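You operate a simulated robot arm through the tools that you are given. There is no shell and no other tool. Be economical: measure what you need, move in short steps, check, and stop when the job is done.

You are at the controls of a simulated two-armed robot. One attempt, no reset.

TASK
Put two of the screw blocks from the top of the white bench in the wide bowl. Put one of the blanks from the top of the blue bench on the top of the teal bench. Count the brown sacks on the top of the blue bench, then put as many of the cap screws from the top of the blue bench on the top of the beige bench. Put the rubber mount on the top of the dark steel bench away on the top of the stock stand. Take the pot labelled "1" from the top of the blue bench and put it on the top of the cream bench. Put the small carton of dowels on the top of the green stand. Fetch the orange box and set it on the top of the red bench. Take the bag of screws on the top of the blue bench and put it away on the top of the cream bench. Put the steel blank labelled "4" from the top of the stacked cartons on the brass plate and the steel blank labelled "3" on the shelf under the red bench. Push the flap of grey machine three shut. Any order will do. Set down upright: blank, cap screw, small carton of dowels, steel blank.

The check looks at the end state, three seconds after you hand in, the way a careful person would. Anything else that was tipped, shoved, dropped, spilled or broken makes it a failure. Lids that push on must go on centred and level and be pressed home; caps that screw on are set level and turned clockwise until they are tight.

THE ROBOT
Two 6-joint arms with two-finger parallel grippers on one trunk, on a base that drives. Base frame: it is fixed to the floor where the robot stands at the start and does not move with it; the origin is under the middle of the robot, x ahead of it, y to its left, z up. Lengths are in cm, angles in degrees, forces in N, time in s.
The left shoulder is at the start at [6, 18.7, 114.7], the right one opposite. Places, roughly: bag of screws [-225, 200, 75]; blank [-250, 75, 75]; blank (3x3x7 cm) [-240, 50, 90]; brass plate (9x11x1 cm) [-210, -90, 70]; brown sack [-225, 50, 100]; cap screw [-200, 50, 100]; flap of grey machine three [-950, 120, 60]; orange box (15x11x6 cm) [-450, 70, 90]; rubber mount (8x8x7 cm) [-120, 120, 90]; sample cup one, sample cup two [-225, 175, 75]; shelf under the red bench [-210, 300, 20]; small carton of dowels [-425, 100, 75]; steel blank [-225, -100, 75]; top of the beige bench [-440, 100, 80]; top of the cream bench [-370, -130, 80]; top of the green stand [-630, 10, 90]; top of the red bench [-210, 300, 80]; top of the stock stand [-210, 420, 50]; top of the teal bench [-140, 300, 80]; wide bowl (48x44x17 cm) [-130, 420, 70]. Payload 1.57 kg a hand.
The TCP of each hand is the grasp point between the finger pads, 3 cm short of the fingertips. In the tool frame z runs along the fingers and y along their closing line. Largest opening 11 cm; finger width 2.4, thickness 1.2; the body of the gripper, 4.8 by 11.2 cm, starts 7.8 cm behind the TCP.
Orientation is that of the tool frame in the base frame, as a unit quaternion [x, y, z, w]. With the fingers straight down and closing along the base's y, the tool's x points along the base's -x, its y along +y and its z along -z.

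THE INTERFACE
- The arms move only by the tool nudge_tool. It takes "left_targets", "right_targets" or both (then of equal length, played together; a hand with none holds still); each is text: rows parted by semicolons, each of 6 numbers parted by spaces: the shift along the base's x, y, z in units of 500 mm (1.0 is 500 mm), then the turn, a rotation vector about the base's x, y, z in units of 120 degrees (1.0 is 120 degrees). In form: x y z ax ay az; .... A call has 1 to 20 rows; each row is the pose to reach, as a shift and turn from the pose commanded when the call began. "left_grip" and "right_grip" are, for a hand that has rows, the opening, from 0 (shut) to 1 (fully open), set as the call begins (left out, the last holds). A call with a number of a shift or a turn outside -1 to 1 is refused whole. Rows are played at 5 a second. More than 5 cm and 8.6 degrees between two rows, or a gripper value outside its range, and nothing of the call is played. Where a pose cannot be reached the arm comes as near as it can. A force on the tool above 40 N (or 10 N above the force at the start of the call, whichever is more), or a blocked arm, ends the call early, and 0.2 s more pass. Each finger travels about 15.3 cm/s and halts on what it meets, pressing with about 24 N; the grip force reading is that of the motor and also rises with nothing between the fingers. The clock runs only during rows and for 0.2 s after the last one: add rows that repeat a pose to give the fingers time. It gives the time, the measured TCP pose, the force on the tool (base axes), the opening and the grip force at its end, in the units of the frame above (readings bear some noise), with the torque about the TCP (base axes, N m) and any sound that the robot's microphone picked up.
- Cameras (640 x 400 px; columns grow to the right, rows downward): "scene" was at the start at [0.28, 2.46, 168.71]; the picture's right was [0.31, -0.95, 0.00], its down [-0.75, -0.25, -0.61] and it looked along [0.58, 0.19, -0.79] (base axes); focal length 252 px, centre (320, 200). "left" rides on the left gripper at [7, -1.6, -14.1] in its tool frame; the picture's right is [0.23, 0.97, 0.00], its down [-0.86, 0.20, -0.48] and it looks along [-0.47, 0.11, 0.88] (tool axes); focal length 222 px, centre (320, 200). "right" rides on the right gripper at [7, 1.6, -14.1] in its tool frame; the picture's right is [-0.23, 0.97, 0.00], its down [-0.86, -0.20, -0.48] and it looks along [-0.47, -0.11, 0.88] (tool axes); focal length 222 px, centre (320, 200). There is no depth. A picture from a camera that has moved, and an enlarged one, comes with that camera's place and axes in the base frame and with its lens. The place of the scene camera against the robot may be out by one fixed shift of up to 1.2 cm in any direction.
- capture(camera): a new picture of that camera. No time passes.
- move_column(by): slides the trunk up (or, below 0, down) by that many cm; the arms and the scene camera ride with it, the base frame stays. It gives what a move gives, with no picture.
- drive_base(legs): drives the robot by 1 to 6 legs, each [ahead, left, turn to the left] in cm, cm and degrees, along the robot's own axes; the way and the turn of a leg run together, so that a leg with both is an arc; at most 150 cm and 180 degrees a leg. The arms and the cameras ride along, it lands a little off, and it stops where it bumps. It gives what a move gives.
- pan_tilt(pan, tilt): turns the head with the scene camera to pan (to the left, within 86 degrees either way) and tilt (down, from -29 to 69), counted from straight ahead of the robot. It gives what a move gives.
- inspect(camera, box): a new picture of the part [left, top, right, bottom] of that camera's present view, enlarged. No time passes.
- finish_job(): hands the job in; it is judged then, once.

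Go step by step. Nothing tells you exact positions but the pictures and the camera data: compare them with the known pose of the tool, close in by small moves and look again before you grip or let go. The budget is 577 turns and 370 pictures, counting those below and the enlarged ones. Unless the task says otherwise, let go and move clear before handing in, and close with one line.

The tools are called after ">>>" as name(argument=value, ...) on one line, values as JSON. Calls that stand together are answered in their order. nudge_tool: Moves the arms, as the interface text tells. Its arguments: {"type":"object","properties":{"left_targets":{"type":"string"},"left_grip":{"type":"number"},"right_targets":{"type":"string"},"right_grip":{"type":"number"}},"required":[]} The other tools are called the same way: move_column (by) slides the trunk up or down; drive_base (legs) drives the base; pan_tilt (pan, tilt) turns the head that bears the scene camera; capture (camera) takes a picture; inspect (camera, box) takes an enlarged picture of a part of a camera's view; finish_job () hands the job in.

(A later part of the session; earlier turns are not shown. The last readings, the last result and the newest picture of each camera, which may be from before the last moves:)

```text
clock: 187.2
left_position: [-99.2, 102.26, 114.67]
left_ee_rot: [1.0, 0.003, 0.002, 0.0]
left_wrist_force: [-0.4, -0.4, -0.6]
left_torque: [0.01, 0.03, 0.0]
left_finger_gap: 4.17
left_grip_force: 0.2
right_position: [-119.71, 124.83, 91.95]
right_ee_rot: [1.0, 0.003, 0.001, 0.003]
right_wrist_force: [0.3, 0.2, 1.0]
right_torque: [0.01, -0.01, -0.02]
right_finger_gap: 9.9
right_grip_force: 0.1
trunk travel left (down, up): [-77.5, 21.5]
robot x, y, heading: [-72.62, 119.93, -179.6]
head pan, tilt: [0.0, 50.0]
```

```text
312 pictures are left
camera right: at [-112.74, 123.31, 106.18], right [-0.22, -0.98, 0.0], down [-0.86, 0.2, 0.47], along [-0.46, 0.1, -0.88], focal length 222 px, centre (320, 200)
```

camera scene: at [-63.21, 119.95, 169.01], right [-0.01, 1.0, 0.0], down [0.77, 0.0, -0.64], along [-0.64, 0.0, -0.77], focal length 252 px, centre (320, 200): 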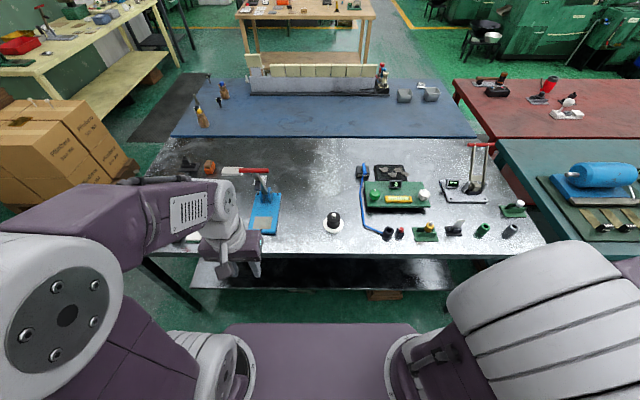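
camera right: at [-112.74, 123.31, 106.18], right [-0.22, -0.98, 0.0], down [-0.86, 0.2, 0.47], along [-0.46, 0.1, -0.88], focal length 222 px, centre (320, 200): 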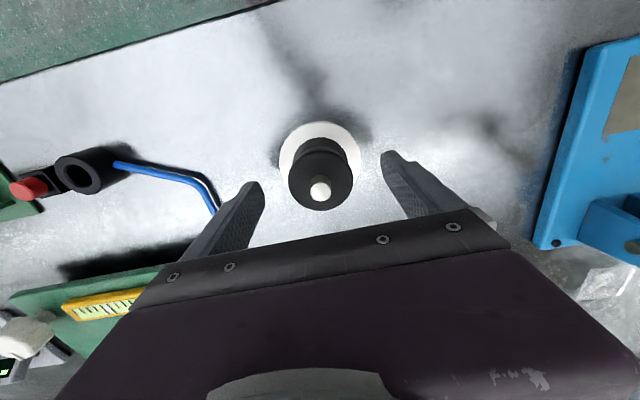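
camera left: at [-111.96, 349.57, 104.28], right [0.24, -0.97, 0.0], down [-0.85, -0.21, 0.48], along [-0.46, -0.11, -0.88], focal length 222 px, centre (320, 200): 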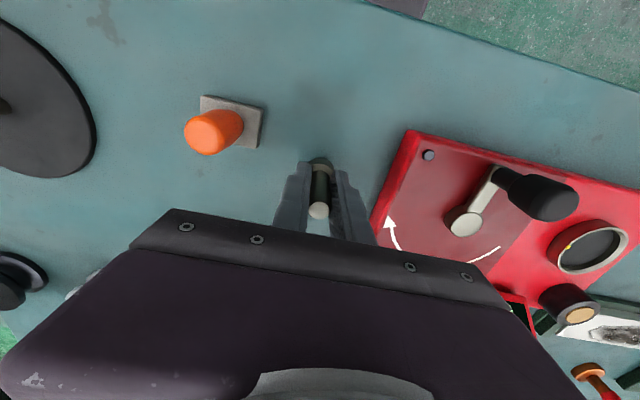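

>>> nudge_tool(right_targets="0 0 -0.025 0 0 0; 0 0 -0.045 0 0 0; 0 0 -0.045 0 0 0")

>>> nudge_tool(right_targets="0 0 0 0 0 0; 0 0 0 0 0 0; 0 0 0 0 0 0; 0 0 0 0 0 0", right_grip=0)

>>> capture(camera="right")

```text
clock: 187.9
left_position: [-99.16, 102.27, 114.52]
left_ee_rot: [1.0, 0.003, 0.001, 0.0]
left_wrist_force: [0.0, -0.7, 0.5]
left_torque: [0.01, 0.0, -0.02]
left_finger_gap: 4.2
left_grip_force: 0.0
right_position: [-119.66, 124.85, 89.73]
right_ee_rot: [1.0, 0.002, 0.003, 0.003]
right_wrist_force: [-0.8, 0.5, 0.6]
right_torque: [-0.01, -0.02, 0.0]
right_finger_gap: 9.91
right_grip_force: 0.1
trunk travel left (down, up): [-77.5, 21.5]
robot x, y, heading: [-72.78, 119.75, -179.4]
head pan, tilt: [0.0, 50.0]
```

```text
clock: 188.9
left_position: [-99.16, 102.19, 114.57]
left_ee_rot: [1.0, 0.002, 0.002, 0.001]
left_wrist_force: [0.2, -0.5, -0.7]
left_torque: [0.04, -0.01, -0.02]
left_finger_gap: 4.14
left_grip_force: 0.0
right_position: [-119.75, 124.87, 89.66]
right_ee_rot: [1.0, 0.002, 0.003, 0.002]
right_wrist_force: [-0.2, -0.8, 0.3]
right_torque: [0.12, 0.01, 0.03]
right_finger_gap: 5.18
right_grip_force: 23.5
trunk travel left (down, up): [-77.5, 21.5]
robot x, y, heading: [-72.83, 119.56, -179.7]
head pan, tilt: [0.0, 50.0]
```

```text
311 pictures are left
camera right: at [-112.68, 123.4, 103.87], right [-0.22, -0.98, 0.0], down [-0.86, 0.2, 0.47], along [-0.46, 0.1, -0.88], focal length 222 px, centre (320, 200)
```

right: 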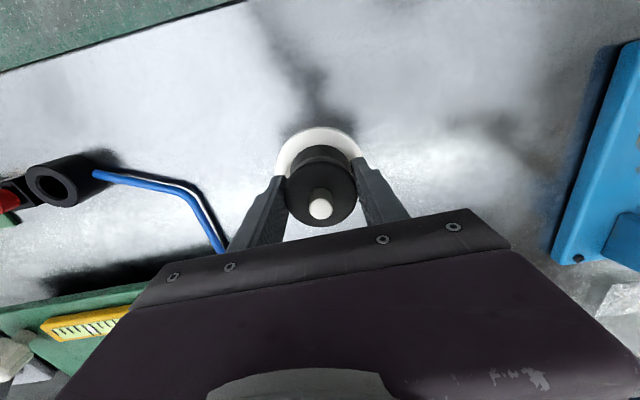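

Gripped (gap 5.2). Lifting and drawing in.

>>> nudge_tool(right_targets="0 0 0.08 0 0 0; 0 0 0.16 0 0 0; 0 0 0.24 0 0 0; 0 0 0.32 0 0 0; 0 0 0.4 0 0 0; 0 0 0.48 0 0 0; 0.07 0.04 0.5 0 0 0; 0.14 0.08 0.5 0 0 0; 0.21 0.12 0.5 0 0 0; 0.28 0.16 0.5 0 0 0; 0.35 0.2 0.5 0 0 0; 0.35 0.2 0.5 0 0 0")

>>> capture(camera="right")

```text
clock: 191.6
left_position: [-99.25, 102.25, 114.58]
left_ee_rot: [1.0, 0.002, 0.001, 0.001]
left_wrist_force: [-0.3, -0.2, 0.5]
left_torque: [0.0, -0.02, 0.01]
left_finger_gap: 4.18
left_grip_force: 0.1
right_position: [-102.29, 134.9, 114.59]
right_ee_rot: [1.0, 0.003, 0.003, 0.003]
right_wrist_force: [0.4, 0.4, -3.8]
right_torque: [0.02, -0.03, 0.0]
right_finger_gap: 5.16
right_grip_force: 23.8
trunk travel left (down, up): [-77.5, 21.5]
robot x, y, heading: [-72.29, 119.73, -179.8]
head pan, tilt: [0.0, 50.0]
```

```text
310 pictures are left
camera right: at [-95.27, 133.48, 128.82], right [-0.22, -0.98, 0.0], down [-0.86, 0.2, 0.47], along [-0.46, 0.1, -0.88], focal length 222 px, centre (320, 200)
```

right: 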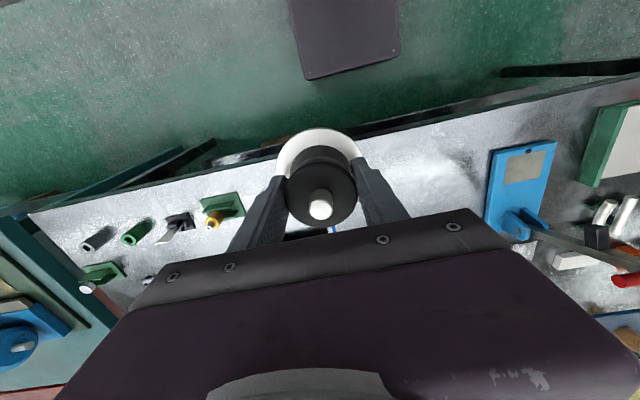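

Next: the cartons with the steel blanks. I'll drive south and look at the stack.

>>> drive_base(legs=[[-12, 0, 0], [0, 0, 90], [135, 0, 0], [0, 0, -60]])

>>> pan_tilt(pan=0, tilt=35)

>>> capture(camera="scene")

```text
clock: 205.6
left_position: [-71.04, -42.55, 114.5]
left_ee_rot: [0.963, 0.271, 0.002, 0.001]
left_wrist_force: [-0.2, -0.6, -0.7]
left_torque: [0.01, 0.02, 0.03]
left_finger_gap: 4.17
left_grip_force: 0.0
right_position: [-90.41, -16.03, 114.63]
right_ee_rot: [0.963, 0.271, 0.003, 0.002]
right_wrist_force: [-0.2, 0.3, -3.2]
right_torque: [0.02, -0.04, -0.01]
right_finger_gap: 5.18
right_grip_force: 23.9
trunk travel left (down, up): [-77.5, 21.5]
robot x, y, heading: [-57.03, -13.98, -148.4]
head pan, tilt: [0.0, 50.0]
```

```text
clock: 206.4
left_position: [-70.93, -42.43, 114.54]
left_ee_rot: [0.963, 0.271, 0.003, 0.001]
left_wrist_force: [0.1, -0.2, -0.5]
left_torque: [-0.02, -0.02, 0.0]
left_finger_gap: 4.17
left_grip_force: 0.1
right_position: [-90.47, -16.01, 114.64]
right_ee_rot: [0.963, 0.27, 0.003, 0.002]
right_wrist_force: [0.1, 0.0, -3.3]
right_torque: [-0.02, 0.01, -0.04]
right_finger_gap: 5.19
right_grip_force: 24.2
trunk travel left (down, up): [-77.5, 21.5]
robot x, y, heading: [-56.8, -14.05, -148.6]
head pan, tilt: [0.0, 35.0]
```

```text
309 pictures are left
camera scene: at [-60.4, -15.15, 171.17], right [-0.52, 0.85, 0.0], down [0.49, 0.3, -0.82], along [-0.7, -0.43, -0.57], focal length 252 px, centre (320, 200)
```

scene: 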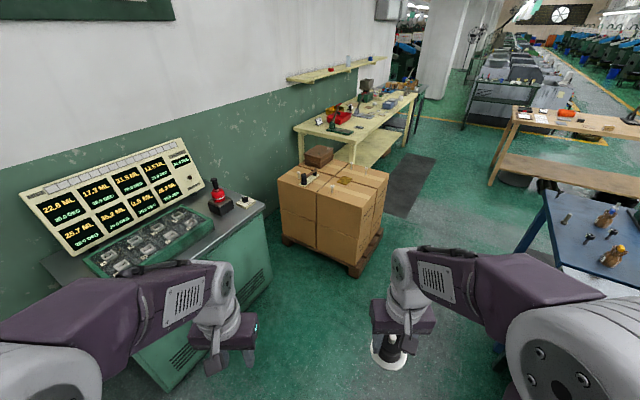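

>>> inspect(camera="scene", box=[260, 130, 400, 290])

```text
2.50 times, centred on (330, 210) of scene
camera zoom: at [-60.4, -15.15, 171.17], right [-0.52, 0.85, 0.0], down [0.49, 0.3, -0.82], along [-0.7, -0.43, -0.57], focal length 630 px, centre (295, 175)
```

zoom: 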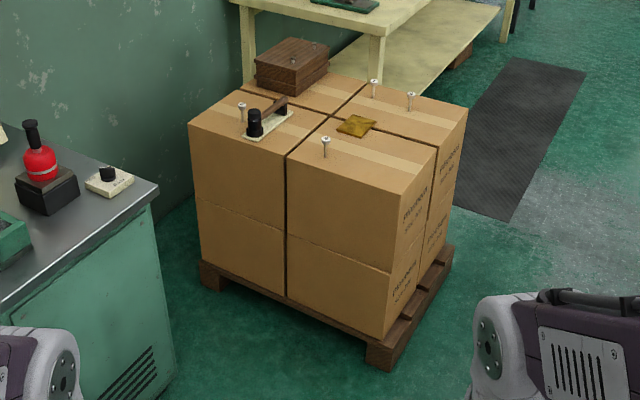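

The carton top is at z≈69 with four pin-like steel blanks and the brass plate. I'll move to the east side of the stack, facing it.

>>> drive_base(legs=[[0, 0, -31.5], [80, 50, 0]])

>>> pan_tilt(pan=0, tilt=45)

>>> capture(camera="scene")

>>> inspect(camera="scene", box=[220, 80, 420, 205])

```text
clock: 212.8
left_position: [-163.71, -81.8, 114.49]
left_ee_rot: [1.0, -0.002, 0.003, 0.001]
left_wrist_force: [0.3, -0.1, -0.5]
left_torque: [0.0, 0.02, 0.05]
left_finger_gap: 4.17
left_grip_force: 0.0
right_position: [-166.38, -49.08, 114.63]
right_ee_rot: [1.0, -0.003, 0.002, 0.002]
right_wrist_force: [-0.3, 0.1, -4.3]
right_torque: [-0.03, 0.02, 0.01]
right_finger_gap: 5.18
right_grip_force: 24.0
trunk travel left (down, up): [-77.5, 21.5]
robot x, y, heading: [-136.77, -64.84, 179.5]
head pan, tilt: [0.0, 35.0]
```

```text
clock: 213.6
left_position: [-163.7, -81.75, 114.37]
left_ee_rot: [1.0, -0.003, 0.002, 0.0]
left_wrist_force: [0.6, -0.6, 0.4]
left_torque: [0.0, -0.01, 0.02]
left_finger_gap: 4.2
left_grip_force: 0.1
right_position: [-166.33, -49.08, 114.69]
right_ee_rot: [1.0, -0.003, 0.003, 0.003]
right_wrist_force: [0.0, -0.7, -3.9]
right_torque: [0.01, -0.02, 0.0]
right_finger_gap: 5.18
right_grip_force: 24.1
trunk travel left (down, up): [-77.5, 21.5]
robot x, y, heading: [-136.72, -65.06, 179.6]
head pan, tilt: [0.0, 45.0]
```

```text
307 pictures are left
camera scene: at [-139.89, -64.52, 169.7], right [0.01, 1.0, 0.0], down [0.71, 0.0, -0.71], along [-0.71, 0.0, -0.71], focal length 252 px, centre (320, 200)
```

scene: 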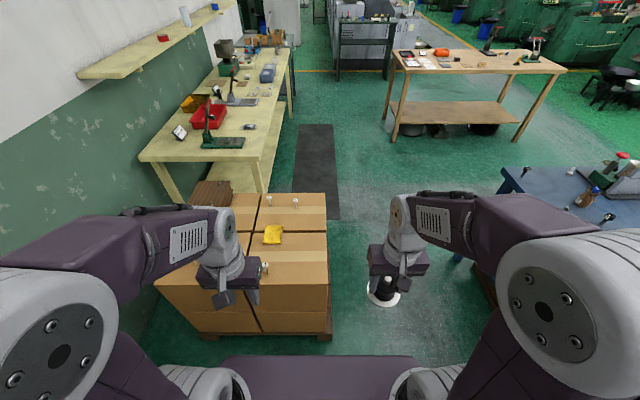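

```text
3.20 times, centred on (320, 142) of scene
camera zoom: at [-139.89, -64.52, 169.7], right [0.01, 1.0, 0.0], down [0.71, 0.0, -0.71], along [-0.71, 0.0, -0.71], focal length 807 px, centre (320, 384)
```

zoom: 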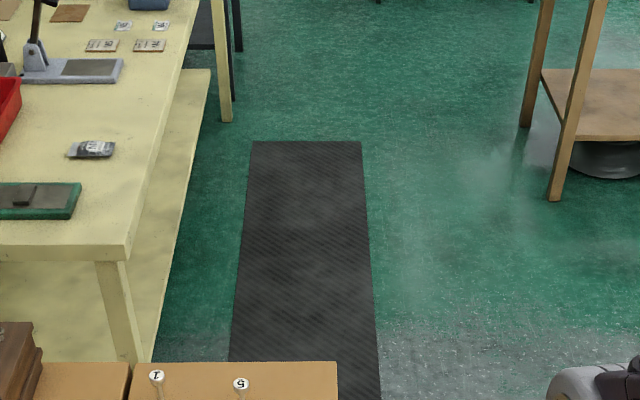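

The two far blanks read 1 and 5; the near ones should be 3 and 4. Checking with the left camera.

>>> capture(camera="left")

>>> inspect(camera="scene", box=[150, 180, 350, 305])

```text
305 pictures are left
camera left: at [-156.89, -80.29, 128.61], right [0.22, -0.97, 0.0], down [-0.86, -0.19, 0.48], along [-0.46, -0.11, -0.88], focal length 222 px, centre (320, 200)
```

left: 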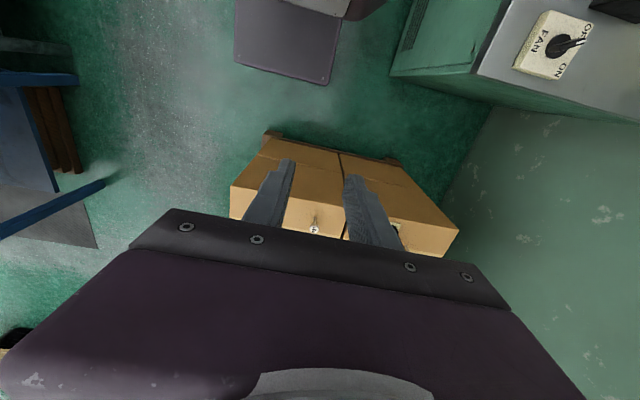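

```text
3.20 times, centred on (250, 242) of scene
camera zoom: at [-139.89, -64.52, 169.7], right [0.01, 1.0, 0.0], down [0.71, 0.0, -0.71], along [-0.71, 0.0, -0.71], focal length 807 px, centre (544, 64)
```

zoom: 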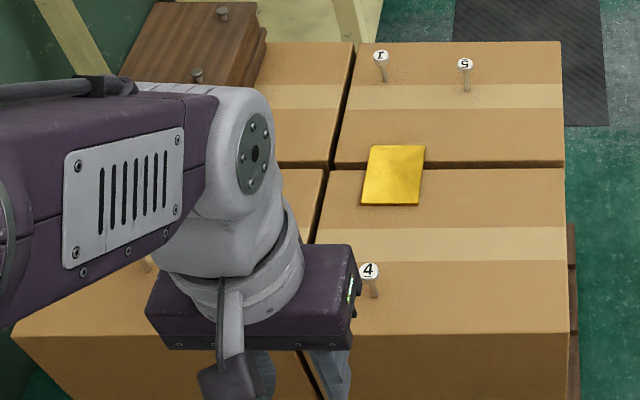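

Blank 4 is at about (-196, -88) and the plate at (-215, -88). I'll move closer and lower the trunk by 20 cm for better reach.

>>> drive_base(legs=[[20, 15, 0]])

>>> move_column(by=-20)

>>> capture(camera="left")

>>> pan_tilt(pan=0, tilt=55)

>>> capture(camera="scene")

```text
clock: 215.4
left_position: [-183.93, -96.88, 114.53]
left_ee_rot: [1.0, -0.003, 0.0, 0.001]
left_wrist_force: [-0.5, 0.3, -1.0]
left_torque: [0.0, 0.0, 0.01]
left_finger_gap: 4.19
left_grip_force: 0.1
right_position: [-186.39, -63.98, 114.64]
right_ee_rot: [1.0, -0.003, 0.002, 0.002]
right_wrist_force: [1.0, 0.2, -3.1]
right_torque: [0.02, 0.01, -0.01]
right_finger_gap: 5.17
right_grip_force: 23.5
trunk travel left (down, up): [-77.5, 21.5]
robot x, y, heading: [-156.99, -79.41, 179.7]
head pan, tilt: [0.0, 45.0]
```

```text
clock: 217.6
left_position: [-184.02, -96.96, 94.54]
left_ee_rot: [1.0, -0.004, 0.002, 0.001]
left_wrist_force: [1.3, 0.3, 0.7]
left_torque: [0.03, 0.02, 0.0]
left_finger_gap: 4.18
left_grip_force: 0.0
right_position: [-186.52, -64.11, 94.6]
right_ee_rot: [1.0, -0.003, 0.003, 0.002]
right_wrist_force: [0.3, 0.3, -3.2]
right_torque: [0.01, -0.02, -0.01]
right_finger_gap: 5.17
right_grip_force: 24.5
trunk travel left (down, up): [-57.5, 41.5]
robot x, y, heading: [-157.08, -79.92, 179.7]
head pan, tilt: [0.0, 45.0]
```

```text
303 pictures are left
camera left: at [-177.05, -95.34, 108.63], right [0.22, -0.98, 0.0], down [-0.86, -0.19, 0.48], along [-0.46, -0.11, -0.88], focal length 222 px, centre (320, 200)
```

left: 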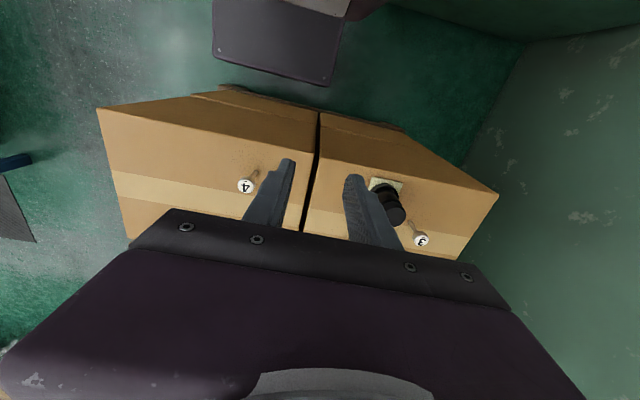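

```text
clock: 218.3
left_position: [-183.99, -96.87, 94.53]
left_ee_rot: [1.0, -0.004, 0.002, 0.001]
left_wrist_force: [0.1, 0.8, 0.7]
left_torque: [0.0, 0.01, -0.01]
left_finger_gap: 4.18
left_grip_force: 0.1
right_position: [-186.45, -64.01, 94.65]
right_ee_rot: [1.0, -0.004, 0.002, 0.003]
right_wrist_force: [0.2, 0.6, -2.1]
right_torque: [-0.05, -0.01, -0.01]
right_finger_gap: 5.18
right_grip_force: 23.6
trunk travel left (down, up): [-57.5, 41.5]
robot x, y, heading: [-156.69, -79.83, 179.5]
head pan, tilt: [0.0, 55.0]
```

```text
302 pictures are left
camera scene: at [-159.1, -79.61, 148.36], right [0.01, 1.0, 0.0], down [0.82, -0.01, -0.57], along [-0.57, 0.0, -0.82], focal length 252 px, centre (320, 200)
```

scene: 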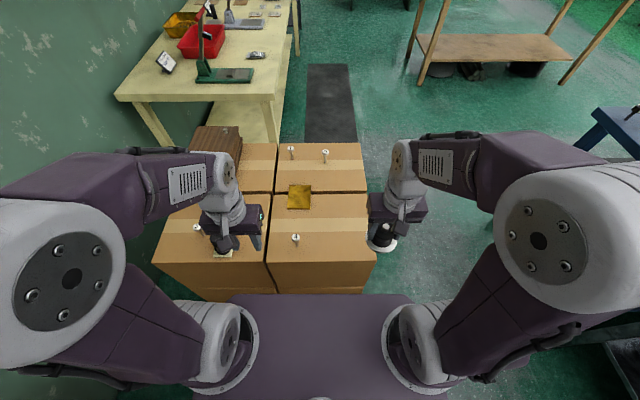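

Blanks 4 and 3 identified: 4 at (-194.4, -87), 3 at about (-198.5, -120). Moving the left hand above blank 4.

>>> nudge_tool(left_targets="-0.042 0.04 -0.01 0 0 0; -0.083 0.08 -0.02 0 0 0; -0.125 0.12 -0.03 0 0 0; -0.166 0.16 -0.04 0 0 0; -0.208 0.198 -0.06 0 0 0; -0.208 0.198 -0.14 0 0 0; -0.208 0.198 -0.14 0 0 0")

>>> capture(camera="left")

```text
clock: 219.9
left_position: [-194.18, -86.98, 87.4]
left_ee_rot: [1.0, -0.003, 0.002, 0.002]
left_wrist_force: [-0.2, 0.3, 0.2]
left_torque: [-0.04, 0.01, 0.01]
left_finger_gap: 4.18
left_grip_force: 0.1
right_position: [-186.33, -64.06, 94.68]
right_ee_rot: [1.0, -0.003, 0.002, 0.003]
right_wrist_force: [-0.2, -0.4, -3.3]
right_torque: [0.03, -0.06, 0.04]
right_finger_gap: 5.17
right_grip_force: 23.9
trunk travel left (down, up): [-57.5, 41.5]
robot x, y, heading: [-157.21, -79.98, 179.7]
head pan, tilt: [0.0, 55.0]
```

```text
301 pictures are left
camera left: at [-187.29, -85.39, 101.52], right [0.22, -0.98, 0.0], down [-0.86, -0.19, 0.48], along [-0.46, -0.11, -0.88], focal length 222 px, centre (320, 200)
```

left: 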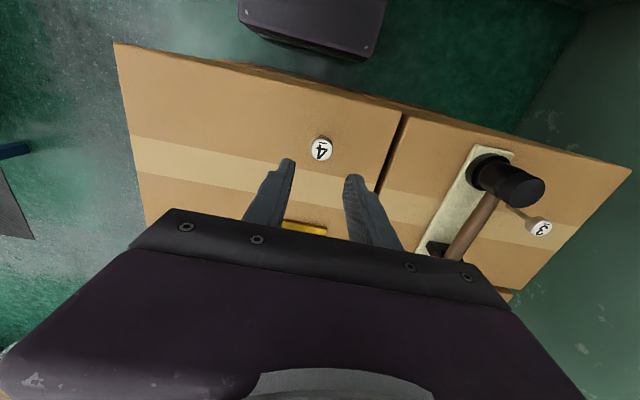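

>>> nudge_tool(left_targets="0.002 -0.003 -0.08 0 0 0; 0.002 -0.003 -0.16 0 0 0; 0.002 -0.003 -0.245 0 0 0; 0.002 -0.003 -0.245 0 0 0")

>>> capture(camera="left")

```text
clock: 220.9
left_position: [-194.08, -87.03, 75.04]
left_ee_rot: [1.0, -0.004, 0.002, 0.001]
left_wrist_force: [-0.1, 1.4, 0.5]
left_torque: [0.0, 0.05, 0.04]
left_finger_gap: 4.2
left_grip_force: 0.1
right_position: [-186.5, -64.12, 94.63]
right_ee_rot: [1.0, -0.004, 0.002, 0.003]
right_wrist_force: [1.3, 0.1, -3.6]
right_torque: [0.0, 0.0, 0.03]
right_finger_gap: 5.18
right_grip_force: 24.2
trunk travel left (down, up): [-57.5, 41.5]
robot x, y, heading: [-156.68, -79.98, 179.8]
head pan, tilt: [0.0, 55.0]
```

```text
300 pictures are left
camera left: at [-187.19, -85.42, 89.16], right [0.22, -0.98, 0.0], down [-0.86, -0.19, 0.48], along [-0.46, -0.11, -0.88], focal length 222 px, centre (320, 200)
```

left: 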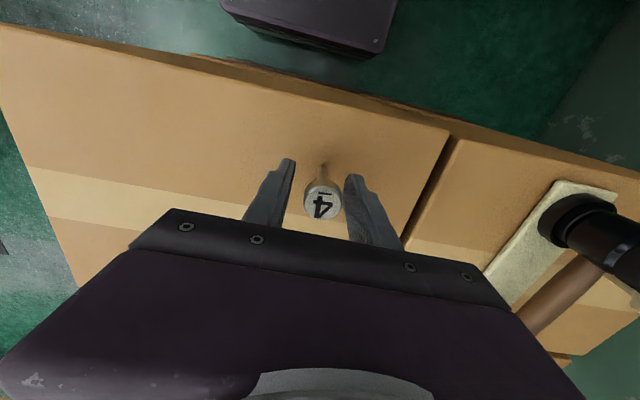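

>>> nudge_tool(left_targets="0 0 0 0 0 0; 0 0 0 0 0 0; 0 0 0 0 0 0", left_grip=0)

>>> nudge_tool(left_targets="0 0 0.04 0 0 0; 0 0 0.08 0 0 0; 0 0 0.12 0 0 0; 0 0 0.12 0 0 0")

>>> capture(camera="left")

```text
clock: 221.7
left_position: [-194.04, -86.95, 75.08]
left_ee_rot: [1.0, -0.004, 0.001, 0.0]
left_wrist_force: [0.8, -1.1, 1.2]
left_torque: [-0.01, 0.01, -0.03]
left_finger_gap: 2.5
left_grip_force: 24.4
right_position: [-186.56, -64.02, 94.71]
right_ee_rot: [1.0, -0.004, 0.004, 0.002]
right_wrist_force: [-0.2, 0.5, -4.8]
right_torque: [0.0, -0.02, 0.01]
right_finger_gap: 5.15
right_grip_force: 24.2
trunk travel left (down, up): [-57.5, 41.5]
robot x, y, heading: [-156.96, -79.95, 179.5]
head pan, tilt: [0.0, 55.0]
```

```text
clock: 222.7
left_position: [-194.12, -87.05, 81.24]
left_ee_rot: [1.0, -0.003, 0.002, 0.0]
left_wrist_force: [-0.6, 0.9, -0.9]
left_torque: [-0.01, 0.0, 0.01]
left_finger_gap: 2.47
left_grip_force: 23.8
right_position: [-186.5, -64.04, 94.62]
right_ee_rot: [1.0, -0.004, 0.003, 0.003]
right_wrist_force: [-0.9, -1.1, -2.9]
right_torque: [0.01, -0.01, -0.01]
right_finger_gap: 5.17
right_grip_force: 24.3
trunk travel left (down, up): [-57.5, 41.5]
robot x, y, heading: [-156.63, -79.73, 179.6]
head pan, tilt: [0.0, 55.0]
```

```text
299 pictures are left
camera left: at [-187.34, -85.54, 95.29], right [0.22, -0.98, 0.0], down [-0.86, -0.19, 0.48], along [-0.46, -0.11, -0.88], focal length 222 px, centre (320, 200)
```

left: 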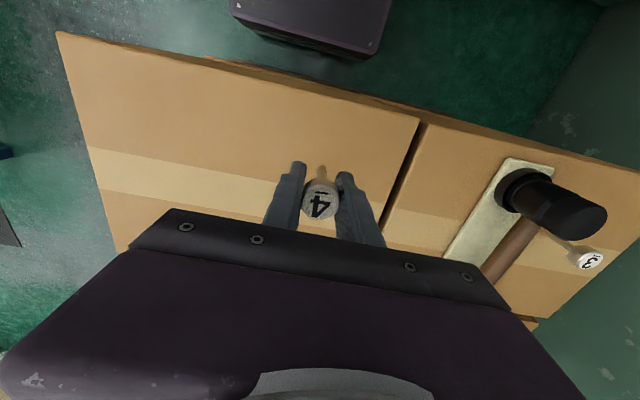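

Held. I'll drive 5 cm closer and move above the plate.

>>> drive_base(legs=[[5, 0, 0]])

>>> nudge_tool(left_targets="-0.08 0 0.02 0 0 0; -0.16 -0.005 0.02 0 0 0; -0.24 -0.01 0.02 0 0 0; -0.31 -0.015 0.02 0 0 0; -0.31 -0.015 0.02 0 0 0")

>>> capture(camera="left")

>>> inspect(camera="scene", box=[200, 130, 400, 255])

```text
clock: 223.6
left_position: [-199.3, -87.05, 81.22]
left_ee_rot: [1.0, -0.003, 0.002, 0.001]
left_wrist_force: [0.1, 1.0, 0.0]
left_torque: [0.0, -0.02, 0.01]
left_finger_gap: 2.48
left_grip_force: 24.0
right_position: [-191.59, -64.01, 94.62]
right_ee_rot: [1.0, -0.003, 0.003, 0.003]
right_wrist_force: [0.6, 0.5, -4.4]
right_torque: [0.01, -0.05, -0.01]
right_finger_gap: 5.15
right_grip_force: 23.7
trunk travel left (down, up): [-57.5, 41.5]
robot x, y, heading: [-161.95, -79.79, 179.6]
head pan, tilt: [0.0, 55.0]
```

```text
clock: 224.8
left_position: [-214.97, -87.72, 82.24]
left_ee_rot: [1.0, -0.003, 0.003, 0.001]
left_wrist_force: [-0.5, 0.5, -0.6]
left_torque: [0.01, 0.02, 0.0]
left_finger_gap: 2.51
left_grip_force: 24.1
right_position: [-191.55, -64.02, 94.57]
right_ee_rot: [1.0, -0.004, 0.003, 0.003]
right_wrist_force: [0.0, 0.1, -3.4]
right_torque: [0.01, -0.02, -0.02]
right_finger_gap: 5.18
right_grip_force: 23.9
trunk travel left (down, up): [-57.5, 41.5]
robot x, y, heading: [-162.39, -79.69, 179.7]
head pan, tilt: [0.0, 55.0]
```

```text
298 pictures are left
camera left: at [-208.06, -86.18, 96.3], right [0.22, -0.98, 0.0], down [-0.86, -0.19, 0.48], along [-0.46, -0.11, -0.88], focal length 222 px, centre (320, 200)
```

left: 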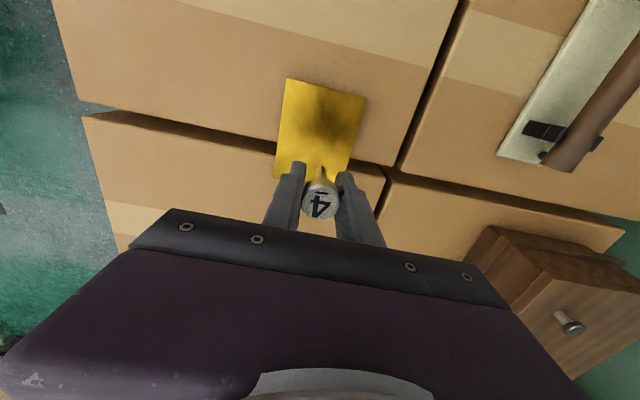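

```text
3.20 times, centred on (300, 192) of scene
camera zoom: at [-164.13, -79.56, 148.36], right [0.01, 1.0, 0.0], down [0.82, -0.01, -0.57], along [-0.57, 0.0, -0.82], focal length 807 px, centre (384, 224)
```

zoom: 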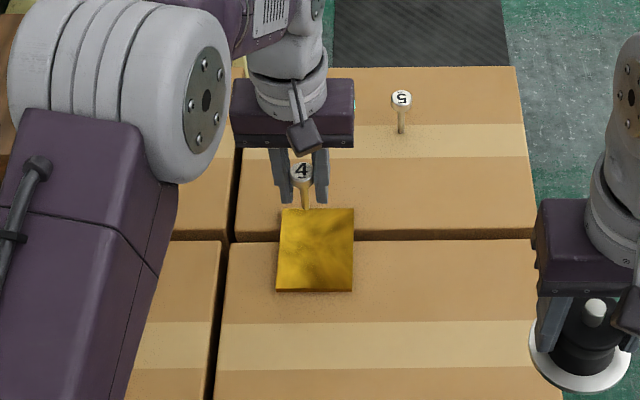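

>>> nudge_tool(left_targets="0.025 0 0 0 0 0; 0.025 0 -0.05 0 0 0; 0.025 0 -0.1 0 0 0; 0.025 0 -0.115 0 0 0; 0.025 0 -0.115 0 0 0")

>>> nudge_tool(left_targets="0 0 -0.004 0 0 0; 0 0 -0.008 0 0 0; 0 0 -0.008 0 0 0")

>>> capture(camera="left")

```text
clock: 226.0
left_position: [-213.53, -87.76, 76.45]
left_ee_rot: [1.0, -0.003, 0.001, 0.001]
left_wrist_force: [-0.4, -0.2, -0.8]
left_torque: [0.02, 0.0, 0.02]
left_finger_gap: 2.49
left_grip_force: 24.2
right_position: [-191.5, -64.12, 94.59]
right_ee_rot: [1.0, -0.003, 0.004, 0.003]
right_wrist_force: [-0.7, -0.3, -3.3]
right_torque: [0.0, -0.03, -0.01]
right_finger_gap: 5.16
right_grip_force: 24.1
trunk travel left (down, up): [-57.5, 41.5]
robot x, y, heading: [-162.04, -79.76, 179.6]
head pan, tilt: [0.0, 55.0]
```

```text
clock: 226.8
left_position: [-213.41, -87.7, 76.04]
left_ee_rot: [1.0, -0.004, 0.002, 0.002]
left_wrist_force: [-0.1, 0.2, -1.1]
left_torque: [-0.02, -0.01, -0.02]
left_finger_gap: 2.47
left_grip_force: 23.7
right_position: [-191.52, -64.04, 94.67]
right_ee_rot: [1.0, -0.004, 0.002, 0.003]
right_wrist_force: [0.0, -0.1, -3.5]
right_torque: [-0.02, 0.02, 0.01]
right_finger_gap: 5.18
right_grip_force: 23.9
trunk travel left (down, up): [-57.5, 41.5]
robot x, y, heading: [-161.89, -79.59, 179.5]
head pan, tilt: [0.0, 55.0]
```

```text
296 pictures are left
camera left: at [-206.67, -86.22, 90.1], right [0.22, -0.98, 0.0], down [-0.86, -0.19, 0.48], along [-0.46, -0.11, -0.88], focal length 222 px, centre (320, 200)
```

left: 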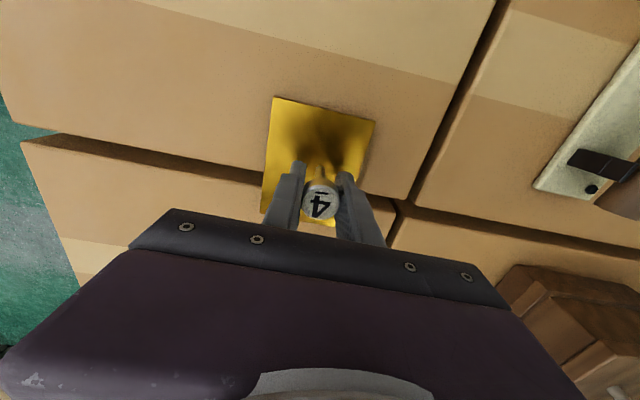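

>>> nudge_tool(left_targets="0 0 -0.004 0 0 0; 0 0 -0.006 0 0 0; 0 0 -0.006 0 0 0")

>>> nudge_tool(left_targets="0 0 -0.004 0 0 0; 0 0 -0.006 0 0 0; 0 0 -0.006 0 0 0")

```text
clock: 227.6
left_position: [-213.51, -87.76, 75.91]
left_ee_rot: [1.0, -0.003, 0.0, 0.001]
left_wrist_force: [0.1, -1.3, 15.8]
left_torque: [-0.07, 0.01, 0.01]
left_finger_gap: 2.48
left_grip_force: 24.1
right_position: [-191.43, -64.01, 94.67]
right_ee_rot: [1.0, -0.003, 0.002, 0.003]
right_wrist_force: [-0.6, 0.7, -3.8]
right_torque: [-0.04, -0.02, -0.04]
right_finger_gap: 5.18
right_grip_force: 23.7
trunk travel left (down, up): [-57.5, 41.5]
robot x, y, heading: [-162.32, -79.6, 179.6]
head pan, tilt: [0.0, 55.0]
```

```text
clock: 228.4
left_position: [-213.55, -87.67, 75.54]
left_ee_rot: [1.0, -0.003, 0.0, 0.001]
left_wrist_force: [-2.4, -0.8, 18.8]
left_torque: [-0.07, 0.07, -0.03]
left_finger_gap: 2.49
left_grip_force: 24.7
right_position: [-191.37, -63.97, 94.78]
right_ee_rot: [1.0, -0.003, 0.001, 0.002]
right_wrist_force: [-0.4, 0.3, -3.5]
right_torque: [-0.01, -0.03, 0.02]
right_finger_gap: 5.17
right_grip_force: 24.1
trunk travel left (down, up): [-57.5, 41.5]
robot x, y, heading: [-162.26, -79.59, 179.6]
head pan, tilt: [0.0, 55.0]
```

Contact made. Releasing and lifting straight up.

>>> nudge_tool(left_targets="0 0 0.006 0 0 0; 0 0 0.006 0 0 0")

>>> nudge_tool(left_targets="0 0 0 0 0 0; 0 0 0 0 0 0; 0 0 0 0 0 0", left_grip=0.38)

>>> nudge_tool(left_targets="0 0 0.05 0 0 0; 0 0 0.1 0 0 0; 0 0 0.18 0 0 0; 0 0 0.26 0 0 0; 0 0 0.26 0 0 0")

>>> capture(camera="left")

```text
clock: 229.0
left_position: [-213.42, -87.8, 75.61]
left_ee_rot: [1.0, -0.004, 0.003, 0.0]
left_wrist_force: [0.2, 0.4, -1.3]
left_torque: [0.0, 0.02, 0.0]
left_finger_gap: 2.48
left_grip_force: 23.9
right_position: [-191.54, -63.99, 94.51]
right_ee_rot: [1.0, -0.003, 0.002, 0.003]
right_wrist_force: [0.4, -0.4, -3.6]
right_torque: [0.0, 0.01, -0.02]
right_finger_gap: 5.18
right_grip_force: 23.6
trunk travel left (down, up): [-57.5, 41.5]
robot x, y, heading: [-162.31, -79.52, 179.7]
head pan, tilt: [0.0, 55.0]
```

```text
clock: 229.8
left_position: [-213.59, -87.81, 75.67]
left_ee_rot: [1.0, -0.003, 0.002, 0.002]
left_wrist_force: [0.0, -0.2, 0.0]
left_torque: [0.01, 0.02, 0.02]
left_finger_gap: 4.21
left_grip_force: 0.1
right_position: [-191.48, -64.13, 94.64]
right_ee_rot: [1.0, -0.003, 0.002, 0.003]
right_wrist_force: [-0.7, -0.2, -4.2]
right_torque: [0.0, -0.03, -0.01]
right_finger_gap: 5.15
right_grip_force: 23.9
trunk travel left (down, up): [-57.5, 41.5]
robot x, y, heading: [-162.37, -79.62, 179.6]
head pan, tilt: [0.0, 55.0]
```

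```text
clock: 231.0
left_position: [-213.51, -87.76, 88.78]
left_ee_rot: [1.0, -0.004, 0.002, 0.001]
left_wrist_force: [0.3, -0.2, 0.0]
left_torque: [0.0, 0.0, 0.0]
left_finger_gap: 4.16
left_grip_force: 0.0
right_position: [-191.6, -64.04, 94.68]
right_ee_rot: [1.0, -0.003, 0.003, 0.003]
right_wrist_force: [-0.1, -0.3, -2.7]
right_torque: [0.03, 0.0, 0.03]
right_finger_gap: 5.16
right_grip_force: 23.3
trunk travel left (down, up): [-57.5, 41.5]
robot x, y, heading: [-161.97, -79.63, 179.8]
head pan, tilt: [0.0, 55.0]
```

```text
295 pictures are left
camera left: at [-206.72, -86.32, 102.81], right [0.22, -0.98, 0.0], down [-0.86, -0.19, 0.48], along [-0.46, -0.11, -0.88], focal length 222 px, centre (320, 200)
```

left: 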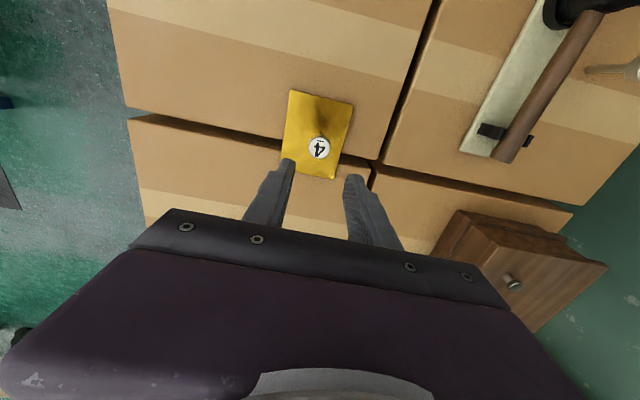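

Blank 4 stands on the plate. Now the left hand goes over blank 3.

>>> nudge_tool(left_targets="0 0 0.08 0 0 0; 0.033 -0.07 0.11 0 0 0; 0.067 -0.14 0.11 0 0 0; 0.1 -0.212 0.11 0 0 0; 0.133 -0.283 0.11 0 0 0; 0.167 -0.354 0.11 0 0 0; 0.2 -0.425 0.11 0 0 0; 0.233 -0.496 0.11 0 0 0; 0.267 -0.567 0.11 0 0 0; 0.3 -0.638 0.11 0 0 0; 0.3 -0.638 0.11 0 0 0")

>>> capture(camera="left")

```text
clock: 233.4
left_position: [-198.25, -119.66, 94.37]
left_ee_rot: [1.0, -0.004, 0.002, 0.001]
left_wrist_force: [0.0, 0.4, -0.3]
left_torque: [-0.04, 0.02, 0.0]
left_finger_gap: 4.2
left_grip_force: 0.0
right_position: [-191.47, -63.97, 94.61]
right_ee_rot: [1.0, -0.004, 0.002, 0.003]
right_wrist_force: [0.5, -0.2, -3.0]
right_torque: [-0.03, -0.04, 0.03]
right_finger_gap: 5.17
right_grip_force: 23.8
trunk travel left (down, up): [-57.5, 41.5]
robot x, y, heading: [-162.11, -79.3, 179.6]
head pan, tilt: [0.0, 55.0]
```

```text
294 pictures are left
camera left: at [-191.49, -118.16, 108.4], right [0.22, -0.98, 0.0], down [-0.86, -0.19, 0.48], along [-0.46, -0.11, -0.88], focal length 222 px, centre (320, 200)
```

left: 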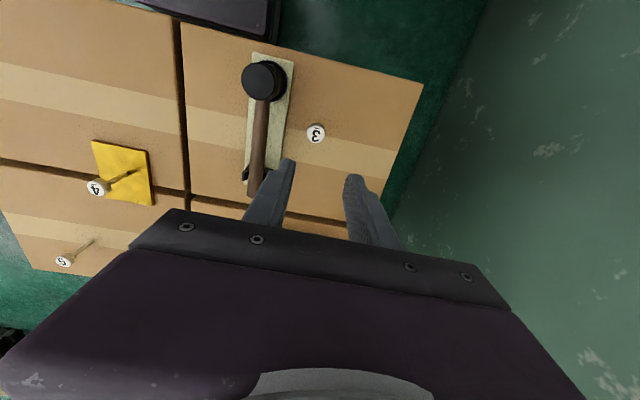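

>>> nudge_tool(left_targets="0.004 0.004 -0.08 0 0 0; 0.004 0.004 -0.16 0 0 0; 0.004 0.004 -0.24 0 0 0; 0.004 0.004 -0.3 0 0 0; 0.004 0.004 -0.3 0 0 0")

>>> capture(camera="left")

```text
clock: 234.6
left_position: [-198.26, -119.47, 79.14]
left_ee_rot: [1.0, -0.004, 0.001, 0.001]
left_wrist_force: [0.5, 0.4, 0.3]
left_torque: [-0.03, 0.01, 0.0]
left_finger_gap: 4.18
left_grip_force: 0.1
right_position: [-191.51, -64.09, 94.69]
right_ee_rot: [1.0, -0.003, 0.003, 0.003]
right_wrist_force: [0.3, -0.4, -2.8]
right_torque: [0.01, -0.02, -0.02]
right_finger_gap: 5.15
right_grip_force: 24.0
trunk travel left (down, up): [-57.5, 41.5]
robot x, y, heading: [-162.21, -80.11, 179.5]
head pan, tilt: [0.0, 55.0]
```

```text
293 pictures are left
camera left: at [-191.4, -117.91, 93.28], right [0.22, -0.98, 0.0], down [-0.86, -0.19, 0.48], along [-0.46, -0.11, -0.88], focal length 222 px, centre (320, 200)
```

left: 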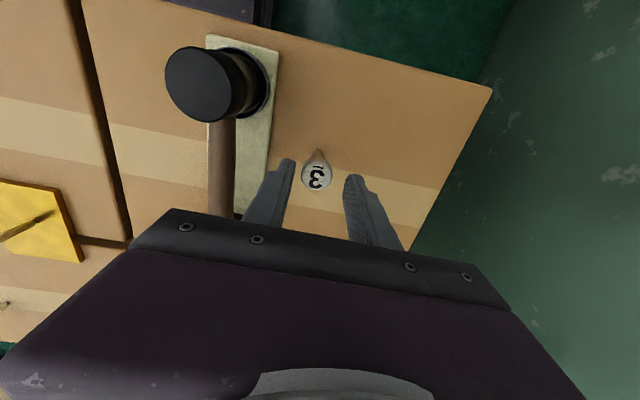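

>>> nudge_tool(left_targets="0 0.002 -0.04 0 0 0; 0 0.002 -0.082 0 0 0; 0 0.002 -0.082 0 0 0")

>>> nudge_tool(left_targets="0 0 0 0 0 0; 0 0 0 0 0 0; 0 0 0 0 0 0", left_grip=0)

>>> nudge_tool(left_targets="0 0 0.06 0 0 0; 0 0 0.14 0 0 0; 0 0 0.22 0 0 0; 0 0 0.3 0 0 0; 0 0 0.38 0 0 0; 0.06 0.06 0.4 0 0 0; 0.12 0.12 0.4 0 0 0; 0.18 0.18 0.4 0 0 0; 0.24 0.24 0.4 0 0 0; 0.28 0.3 0.4 0 0 0; 0.28 0.36 0.4 0 0 0; 0.28 0.4 0.4 0 0 0")

>>> capture(camera="left")

```text
clock: 235.4
left_position: [-198.22, -119.34, 75.09]
left_ee_rot: [1.0, -0.003, 0.002, 0.001]
left_wrist_force: [0.1, -0.3, -0.4]
left_torque: [0.02, 0.02, 0.03]
left_finger_gap: 4.17
left_grip_force: 0.1
right_position: [-191.59, -63.93, 94.7]
right_ee_rot: [1.0, -0.003, 0.003, 0.002]
right_wrist_force: [0.2, -0.3, -3.1]
right_torque: [-0.01, -0.01, -0.02]
right_finger_gap: 5.17
right_grip_force: 24.4
trunk travel left (down, up): [-57.5, 41.5]
robot x, y, heading: [-161.92, -79.49, 179.5]
head pan, tilt: [0.0, 55.0]
```

```text
clock: 236.2
left_position: [-198.31, -119.41, 75.03]
left_ee_rot: [1.0, -0.004, 0.002, 0.001]
left_wrist_force: [0.4, 0.6, 0.4]
left_torque: [0.0, -0.03, -0.03]
left_finger_gap: 2.53
left_grip_force: 24.1
right_position: [-191.68, -63.96, 94.65]
right_ee_rot: [1.0, -0.003, 0.003, 0.002]
right_wrist_force: [-0.8, -0.6, -3.0]
right_torque: [-0.01, -0.02, 0.04]
right_finger_gap: 5.16
right_grip_force: 23.9
trunk travel left (down, up): [-57.5, 41.5]
robot x, y, heading: [-162.33, -79.58, 179.8]
head pan, tilt: [0.0, 55.0]
```

```text
clock: 238.8
left_position: [-184.33, -99.39, 95.28]
left_ee_rot: [1.0, -0.004, 0.003, 0.001]
left_wrist_force: [0.3, 0.1, -1.5]
left_torque: [0.01, -0.03, 0.05]
left_finger_gap: 2.49
left_grip_force: 24.0
right_position: [-191.56, -63.99, 94.62]
right_ee_rot: [1.0, -0.004, 0.002, 0.002]
right_wrist_force: [-0.1, -0.1, -3.6]
right_torque: [0.02, -0.01, -0.04]
right_finger_gap: 5.15
right_grip_force: 23.8
trunk travel left (down, up): [-57.5, 41.5]
robot x, y, heading: [-162.01, -79.76, 179.8]
head pan, tilt: [0.0, 55.0]
```

```text
292 pictures are left
camera left: at [-177.46, -97.83, 109.35], right [0.22, -0.98, 0.0], down [-0.86, -0.19, 0.48], along [-0.46, -0.11, -0.88], focal length 222 px, centre (320, 200)
```

left: 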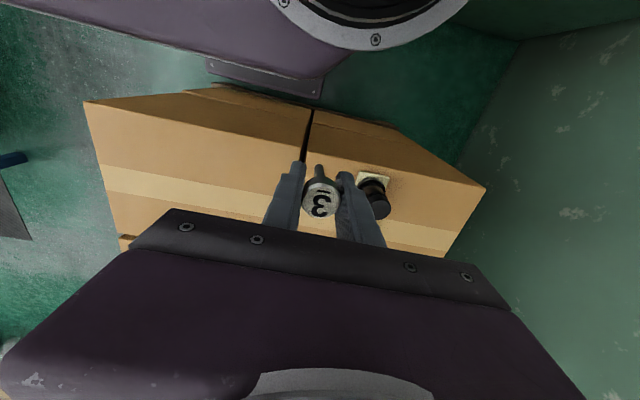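

Blank 3 is held. I'll raise the trunk, back off and drive around into the west aisle beside the blue and red benches.

>>> move_column(by=20)

>>> drive_base(legs=[[-30, 0, 0], [0, -66, 0], [149, 0, 0], [35, 0, 0], [0, 0, -90]])

>>> pan_tilt(pan=0, tilt=25)

>>> capture(camera="scene")

```text
clock: 241.0
left_position: [-184.47, -99.31, 115.33]
left_ee_rot: [1.0, -0.004, 0.002, 0.001]
left_wrist_force: [0.1, 0.6, -0.9]
left_torque: [-0.01, 0.0, -0.04]
left_finger_gap: 2.49
left_grip_force: 24.5
right_position: [-191.6, -64.04, 114.72]
right_ee_rot: [1.0, -0.004, 0.002, 0.003]
right_wrist_force: [0.0, -0.2, -3.3]
right_torque: [-0.05, -0.06, -0.01]
right_finger_gap: 5.17
right_grip_force: 24.5
trunk travel left (down, up): [-77.5, 21.5]
robot x, y, heading: [-161.97, -79.86, 179.6]
head pan, tilt: [0.0, 55.0]
```

```text
clock: 258.9
left_position: [-335.76, 10.88, 115.36]
left_ee_rot: [-0.704, 0.71, 0.0, -0.001]
left_wrist_force: [-0.7, -0.1, -1.4]
left_torque: [-0.01, -0.01, 0.01]
left_finger_gap: 2.48
left_grip_force: 24.0
right_position: [-300.49, 18.03, 114.55]
right_ee_rot: [-0.704, 0.71, 0.0, -0.003]
right_wrist_force: [-0.4, 0.6, -3.3]
right_torque: [-0.01, -0.02, 0.01]
right_finger_gap: 5.14
right_grip_force: 23.5
trunk travel left (down, up): [-77.5, 21.5]
robot x, y, heading: [-315.75, -11.46, 89.6]
head pan, tilt: [0.0, 55.0]
```

```text
clock: 259.9
left_position: [-335.83, 10.85, 115.29]
left_ee_rot: [-0.704, 0.71, 0.0, -0.002]
left_wrist_force: [0.2, -0.6, -0.8]
left_torque: [0.01, 0.0, 0.0]
left_finger_gap: 2.49
left_grip_force: 23.8
right_position: [-300.3, 17.91, 114.66]
right_ee_rot: [-0.704, 0.71, 0.0, -0.004]
right_wrist_force: [0.2, -0.1, -3.5]
right_torque: [-0.01, 0.0, 0.0]
right_finger_gap: 5.15
right_grip_force: 23.9
trunk travel left (down, up): [-77.5, 21.5]
robot x, y, heading: [-316.05, -11.29, 89.4]
head pan, tilt: [0.0, 25.0]
```

```text
291 pictures are left
camera scene: at [-316.98, -8.04, 172.75], right [1.0, -0.01, 0.0], down [0.0, -0.42, -0.91], along [0.01, 0.91, -0.42], focal length 252 px, centre (320, 200)
```

scene: 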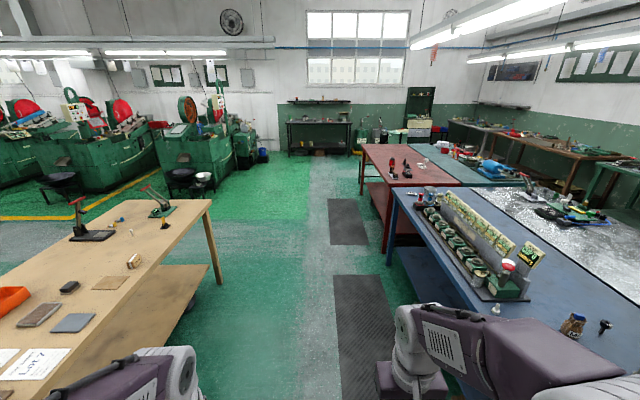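

>>> drive_base(legs=[[149, 0, 0], [149, 0, 0], [12, 0, -90]])

>>> pan_tilt(pan=0, tilt=45)

>>> capture(camera="scene")

```text
clock: 278.1
left_position: [-284.78, 312.65, 115.32]
left_ee_rot: [0.018, 1.0, 0.001, -0.002]
left_wrist_force: [0.3, 0.3, -1.8]
left_torque: [0.0, -0.02, 0.0]
left_finger_gap: 2.52
left_grip_force: 24.0
right_position: [-278.74, 276.96, 114.67]
right_ee_rot: [0.018, 1.0, 0.003, -0.002]
right_wrist_force: [0.3, -0.5, -3.4]
right_torque: [0.0, 0.0, -0.02]
right_finger_gap: 5.16
right_grip_force: 24.0
trunk travel left (down, up): [-77.5, 21.5]
robot x, y, heading: [-307.99, 293.54, -2.3]
head pan, tilt: [0.0, 25.0]
```

```text
clock: 278.9
left_position: [-284.94, 312.74, 115.3]
left_ee_rot: [0.018, 1.0, 0.001, -0.002]
left_wrist_force: [-0.5, 0.9, -1.2]
left_torque: [0.01, 0.0, 0.01]
left_finger_gap: 2.5
left_grip_force: 23.7
right_position: [-278.74, 277.11, 114.71]
right_ee_rot: [0.019, 1.0, 0.003, -0.002]
right_wrist_force: [-0.3, -0.3, -4.1]
right_torque: [-0.01, 0.03, -0.01]
right_finger_gap: 5.14
right_grip_force: 24.0
trunk travel left (down, up): [-77.5, 21.5]
robot x, y, heading: [-307.51, 293.53, -2.4]
head pan, tilt: [0.0, 45.0]
```

```text
290 pictures are left
camera scene: at [-306.46, 293.61, 169.7], right [-0.04, -1.0, 0.0], down [-0.71, 0.03, -0.71], along [0.71, -0.03, -0.71], focal length 252 px, centre (320, 200)
```

scene: 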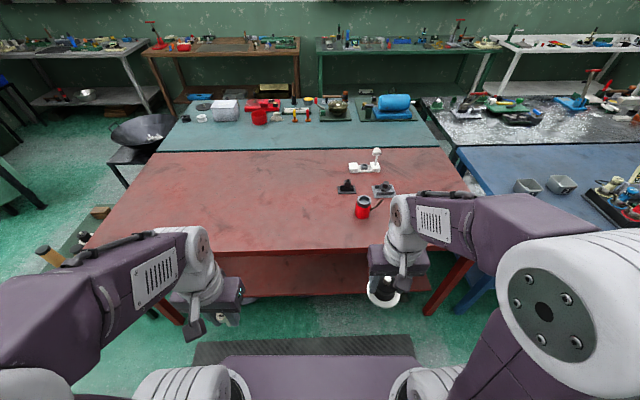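

I'll first deliver the rubber mount to the stock stand (x -242..-184, y 396..437), strafing left to line up with it.

>>> drive_base(legs=[[0, 120, 2.3]])

>>> capture(camera="scene")

```text
clock: 285.0
left_position: [-284.48, 433.2, 115.24]
left_ee_rot: [-0.008, 1.0, 0.001, -0.002]
left_wrist_force: [0.0, 0.3, -0.3]
left_torque: [-0.01, -0.03, -0.03]
left_finger_gap: 2.49
left_grip_force: 24.0
right_position: [-276.59, 397.86, 114.72]
right_ee_rot: [-0.007, 1.0, 0.003, -0.003]
right_wrist_force: [-0.3, 0.5, -3.6]
right_torque: [-0.02, 0.02, -0.01]
right_finger_gap: 5.15
right_grip_force: 24.0
trunk travel left (down, up): [-77.5, 21.5]
robot x, y, heading: [-306.5, 413.21, 0.6]
head pan, tilt: [0.0, 45.0]
```

```text
289 pictures are left
camera scene: at [-305.13, 413.07, 169.7], right [0.01, -1.0, 0.0], down [-0.71, -0.01, -0.71], along [0.71, 0.01, -0.71], focal length 252 px, centre (320, 200)
```

scene: 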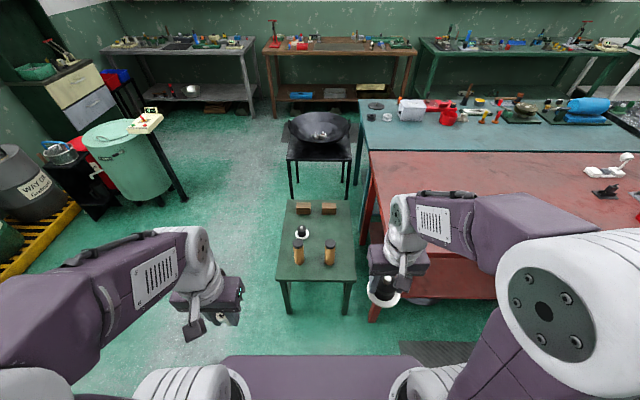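

>>> inspect(camera="scene", box=[250, 180, 390, 320])

```text
2.86 times, centred on (320, 250) of scene
camera zoom: at [-305.13, 413.07, 169.7], right [0.01, -1.0, 0.0], down [-0.71, -0.01, -0.71], along [0.71, 0.01, -0.71], focal length 720 px, centre (320, 57)
```

zoom: 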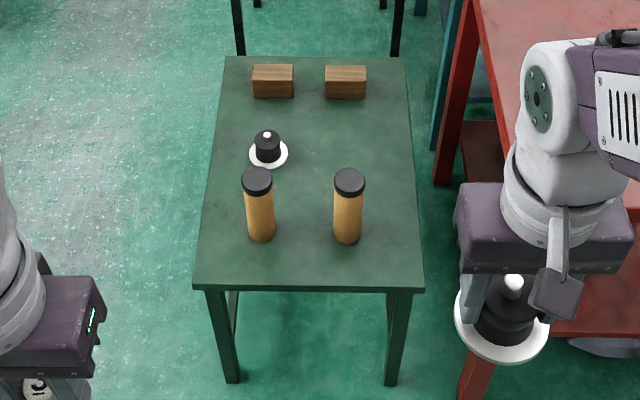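

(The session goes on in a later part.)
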